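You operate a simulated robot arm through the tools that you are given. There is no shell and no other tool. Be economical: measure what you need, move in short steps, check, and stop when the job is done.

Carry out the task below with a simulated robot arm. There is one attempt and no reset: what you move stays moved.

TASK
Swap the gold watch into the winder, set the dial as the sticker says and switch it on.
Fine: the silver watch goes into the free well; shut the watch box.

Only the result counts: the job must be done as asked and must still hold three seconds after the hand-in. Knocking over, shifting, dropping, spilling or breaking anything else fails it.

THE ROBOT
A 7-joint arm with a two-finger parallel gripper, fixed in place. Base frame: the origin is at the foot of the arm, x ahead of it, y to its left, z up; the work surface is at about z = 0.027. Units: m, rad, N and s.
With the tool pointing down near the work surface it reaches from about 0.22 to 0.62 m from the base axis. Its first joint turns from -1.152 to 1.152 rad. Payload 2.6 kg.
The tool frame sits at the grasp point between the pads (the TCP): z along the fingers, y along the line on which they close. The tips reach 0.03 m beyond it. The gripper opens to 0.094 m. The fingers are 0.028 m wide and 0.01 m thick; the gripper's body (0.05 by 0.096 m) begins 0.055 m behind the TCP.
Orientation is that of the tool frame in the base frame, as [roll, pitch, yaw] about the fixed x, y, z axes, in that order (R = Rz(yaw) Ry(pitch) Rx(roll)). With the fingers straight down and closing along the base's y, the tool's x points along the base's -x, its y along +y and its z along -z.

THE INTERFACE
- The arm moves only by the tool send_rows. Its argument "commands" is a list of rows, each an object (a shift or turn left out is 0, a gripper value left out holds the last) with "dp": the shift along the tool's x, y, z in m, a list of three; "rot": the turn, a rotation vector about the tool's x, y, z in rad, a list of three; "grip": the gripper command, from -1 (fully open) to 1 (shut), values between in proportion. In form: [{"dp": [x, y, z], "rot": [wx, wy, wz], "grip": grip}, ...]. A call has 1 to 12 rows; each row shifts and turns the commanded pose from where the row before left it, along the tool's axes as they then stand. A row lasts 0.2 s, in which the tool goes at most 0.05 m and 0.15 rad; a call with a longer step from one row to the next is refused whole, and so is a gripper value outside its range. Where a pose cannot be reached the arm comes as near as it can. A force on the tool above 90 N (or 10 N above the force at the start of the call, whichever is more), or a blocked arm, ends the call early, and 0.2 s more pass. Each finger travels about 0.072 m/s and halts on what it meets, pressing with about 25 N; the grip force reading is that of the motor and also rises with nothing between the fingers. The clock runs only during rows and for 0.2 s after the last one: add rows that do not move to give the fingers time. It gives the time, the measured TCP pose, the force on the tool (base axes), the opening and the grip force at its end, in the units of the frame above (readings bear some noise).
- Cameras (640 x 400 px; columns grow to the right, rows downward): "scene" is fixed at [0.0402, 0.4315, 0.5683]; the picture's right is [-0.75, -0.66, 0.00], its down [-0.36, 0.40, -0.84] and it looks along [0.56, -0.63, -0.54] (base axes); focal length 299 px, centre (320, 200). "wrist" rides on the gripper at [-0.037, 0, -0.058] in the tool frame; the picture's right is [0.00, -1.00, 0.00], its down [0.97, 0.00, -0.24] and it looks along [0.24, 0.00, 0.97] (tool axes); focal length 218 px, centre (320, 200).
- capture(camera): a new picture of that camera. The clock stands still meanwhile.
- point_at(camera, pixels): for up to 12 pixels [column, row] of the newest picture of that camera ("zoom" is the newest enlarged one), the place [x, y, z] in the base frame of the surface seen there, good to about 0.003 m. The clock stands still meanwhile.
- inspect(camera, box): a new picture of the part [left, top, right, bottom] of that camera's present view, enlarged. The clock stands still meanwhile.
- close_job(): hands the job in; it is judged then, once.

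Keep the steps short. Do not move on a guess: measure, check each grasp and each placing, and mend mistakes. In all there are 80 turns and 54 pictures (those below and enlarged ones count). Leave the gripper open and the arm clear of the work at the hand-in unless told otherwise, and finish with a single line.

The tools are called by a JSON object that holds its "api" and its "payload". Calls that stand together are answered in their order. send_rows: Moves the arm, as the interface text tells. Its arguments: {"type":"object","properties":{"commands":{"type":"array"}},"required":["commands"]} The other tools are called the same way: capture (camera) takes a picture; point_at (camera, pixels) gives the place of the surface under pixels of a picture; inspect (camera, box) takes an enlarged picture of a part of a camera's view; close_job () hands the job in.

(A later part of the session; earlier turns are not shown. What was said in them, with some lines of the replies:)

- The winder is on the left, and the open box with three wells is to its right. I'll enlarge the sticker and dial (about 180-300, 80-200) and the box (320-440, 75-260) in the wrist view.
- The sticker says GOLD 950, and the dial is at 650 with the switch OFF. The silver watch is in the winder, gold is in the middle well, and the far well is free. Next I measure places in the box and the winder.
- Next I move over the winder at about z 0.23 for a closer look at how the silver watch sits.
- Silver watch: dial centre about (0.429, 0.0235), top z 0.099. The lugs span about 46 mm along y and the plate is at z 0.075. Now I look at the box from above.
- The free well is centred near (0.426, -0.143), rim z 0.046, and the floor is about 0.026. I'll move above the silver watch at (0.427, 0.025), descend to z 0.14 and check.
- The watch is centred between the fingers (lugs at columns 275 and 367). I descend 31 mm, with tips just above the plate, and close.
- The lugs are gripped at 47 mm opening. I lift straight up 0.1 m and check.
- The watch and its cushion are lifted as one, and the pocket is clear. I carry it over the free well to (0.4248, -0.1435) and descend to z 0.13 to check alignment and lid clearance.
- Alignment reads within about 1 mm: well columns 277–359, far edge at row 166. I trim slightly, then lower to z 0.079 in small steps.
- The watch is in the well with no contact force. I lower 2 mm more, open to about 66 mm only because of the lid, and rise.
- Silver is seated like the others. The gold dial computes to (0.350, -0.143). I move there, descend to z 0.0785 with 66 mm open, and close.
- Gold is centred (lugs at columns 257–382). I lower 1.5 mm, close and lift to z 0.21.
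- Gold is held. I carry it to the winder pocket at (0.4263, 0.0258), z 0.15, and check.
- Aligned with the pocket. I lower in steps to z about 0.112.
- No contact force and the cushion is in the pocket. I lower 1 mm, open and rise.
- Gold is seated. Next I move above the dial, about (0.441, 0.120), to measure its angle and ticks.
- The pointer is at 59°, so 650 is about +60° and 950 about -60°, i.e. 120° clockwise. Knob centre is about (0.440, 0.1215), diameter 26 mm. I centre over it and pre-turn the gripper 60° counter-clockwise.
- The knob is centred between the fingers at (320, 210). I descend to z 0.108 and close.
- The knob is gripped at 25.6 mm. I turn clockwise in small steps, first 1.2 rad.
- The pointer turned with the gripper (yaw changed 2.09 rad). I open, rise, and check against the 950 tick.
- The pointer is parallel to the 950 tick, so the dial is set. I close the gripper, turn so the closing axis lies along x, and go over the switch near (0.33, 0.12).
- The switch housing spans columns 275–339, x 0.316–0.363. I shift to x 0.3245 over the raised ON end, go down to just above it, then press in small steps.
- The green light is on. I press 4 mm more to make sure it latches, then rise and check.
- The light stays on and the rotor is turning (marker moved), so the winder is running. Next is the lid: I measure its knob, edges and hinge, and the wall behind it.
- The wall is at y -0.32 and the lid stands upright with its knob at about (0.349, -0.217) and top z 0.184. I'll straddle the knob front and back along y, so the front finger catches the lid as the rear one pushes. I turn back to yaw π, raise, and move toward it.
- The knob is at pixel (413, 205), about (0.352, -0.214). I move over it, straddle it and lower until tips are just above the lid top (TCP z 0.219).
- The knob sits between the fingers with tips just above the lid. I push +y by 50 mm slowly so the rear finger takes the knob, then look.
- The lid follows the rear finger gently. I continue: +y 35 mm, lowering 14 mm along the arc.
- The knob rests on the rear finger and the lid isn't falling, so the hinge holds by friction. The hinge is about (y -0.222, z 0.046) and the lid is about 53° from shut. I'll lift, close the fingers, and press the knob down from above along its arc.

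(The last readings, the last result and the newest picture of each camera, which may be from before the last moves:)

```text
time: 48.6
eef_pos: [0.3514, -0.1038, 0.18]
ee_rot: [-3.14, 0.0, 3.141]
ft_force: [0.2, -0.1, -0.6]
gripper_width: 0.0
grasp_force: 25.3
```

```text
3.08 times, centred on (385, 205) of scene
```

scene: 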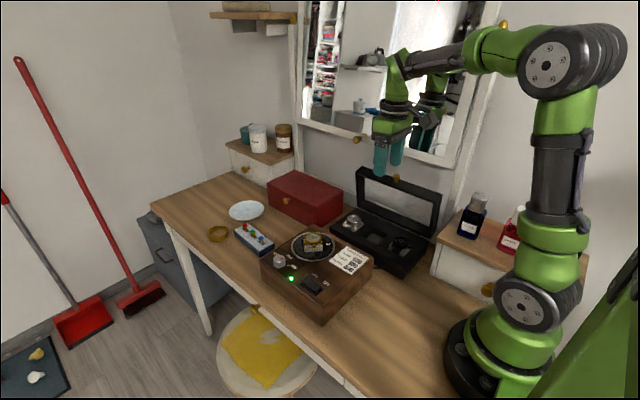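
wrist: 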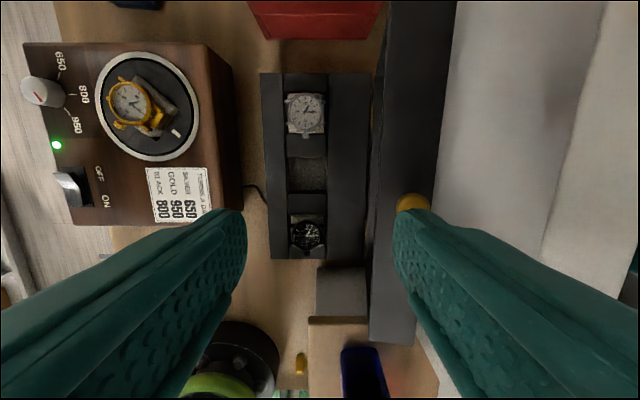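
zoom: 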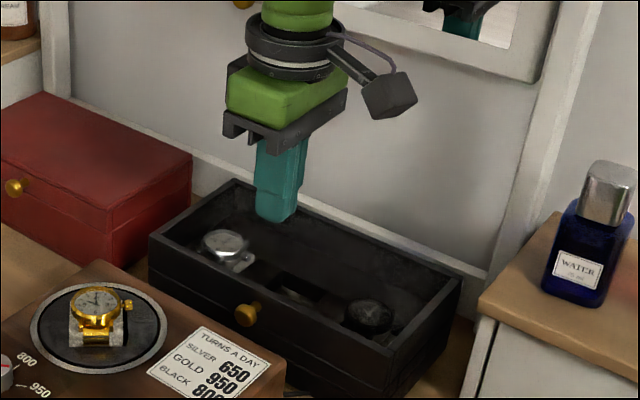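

The lid went down on its own and looks shut. I move the arm up and clear, open the gripper, and check everything.

{"api": "send_rows", "payload": {"commands": [{"dp": [0, 0, -0.04]}, {"dp": [0, 0, -0.045]}, {"dp": [0, 0, -0.045]}, {"dp": [0.03, 0, -0.03]}, {"dp": [0.03, 0, 0], "grip": -1}, {"grip": -1}, {"grip": -1}, {"grip": -1}]}}

{"api": "inspect", "payload": {"camera": "scene", "box": [320, 180, 430, 290]}}

{"api": "point_at", "payload": {"camera": "zoom", "pixels": [[180, 230], [300, 290], [380, 340], [220, 320], [260, 175], [500, 260], [250, 345], [300, 370]]}}

{"api": "capture", "payload": {"camera": "wrist"}}

```text
time: 50.4
eef_pos: [0.292, -0.1044, 0.3409]
ee_rot: [3.141, 0.0, -3.141]
ft_force: [-0.3, -0.3, 0.8]
gripper_width: 0.0937
grasp_force: 0.0
```

```text
3.64 times, centred on (375, 235) of scene
```

zoom: 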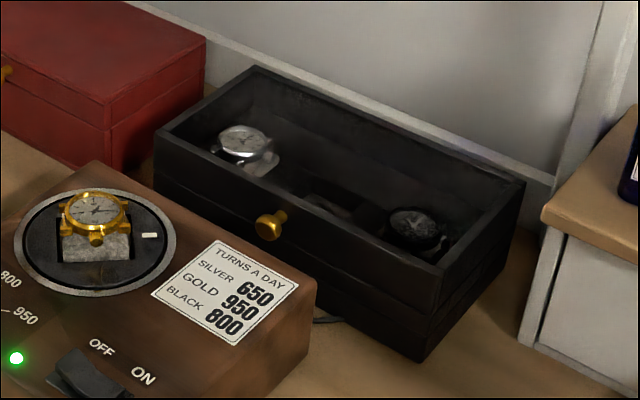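

```text
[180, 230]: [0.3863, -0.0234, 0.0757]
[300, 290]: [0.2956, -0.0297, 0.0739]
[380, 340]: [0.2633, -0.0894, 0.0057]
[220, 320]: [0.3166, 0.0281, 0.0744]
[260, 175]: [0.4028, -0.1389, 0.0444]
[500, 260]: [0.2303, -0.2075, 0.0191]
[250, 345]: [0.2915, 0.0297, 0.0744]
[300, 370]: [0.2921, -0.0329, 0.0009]
```

```text
7 pictures are left
```

wrist: 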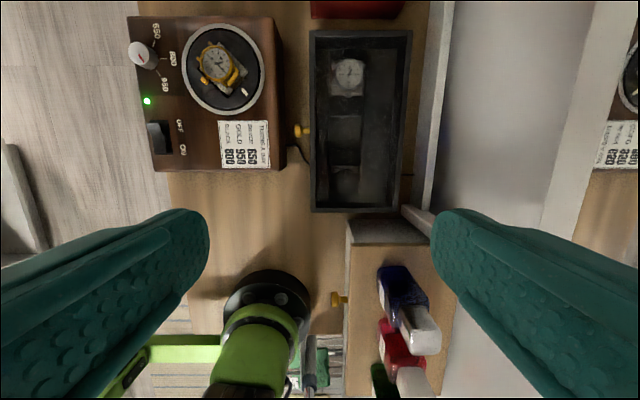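

The lid lies flush with an even seam, and silver is still upright in its well. I take a last close look at the lid seam and the dial.

{"api": "inspect", "payload": {"camera": "scene", "box": [355, 210, 425, 285]}}

{"api": "inspect", "payload": {"camera": "wrist", "box": [115, 10, 275, 180]}}

```text
5.33 times, centred on (390, 248) of scene
```

zoom: 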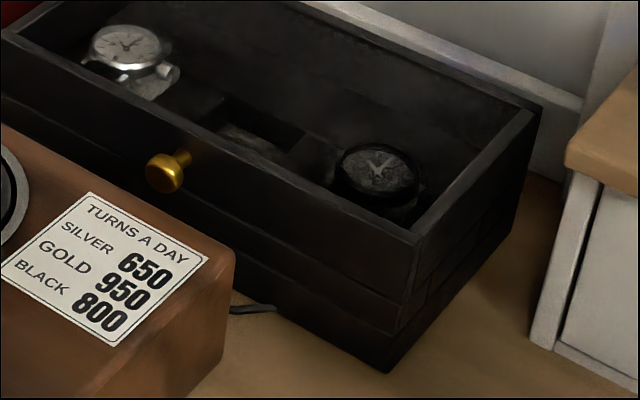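

```text
2.35 times, centred on (195, 95) of wrist
```

zoom: 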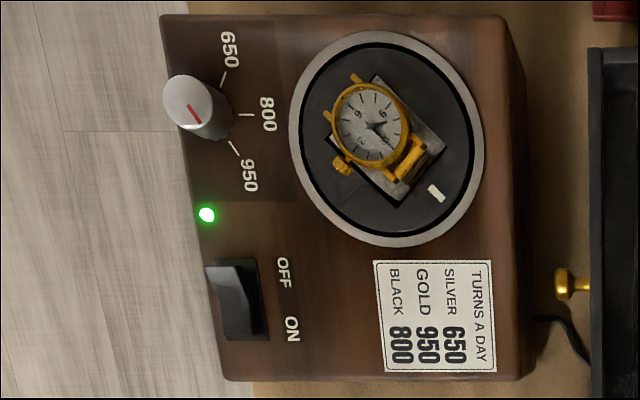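

The lid is shut flush, the dial is at 950, the switch is on with the light lit and the rotor turning. The arm is clear with the gripper open, so I hand in.

{"api": "close_job", "payload": {}}

```text
The job is handed in.
```

The gold watch is in the running winder with the dial at 950, the silver watch is in the free well, and the watch box is shut.
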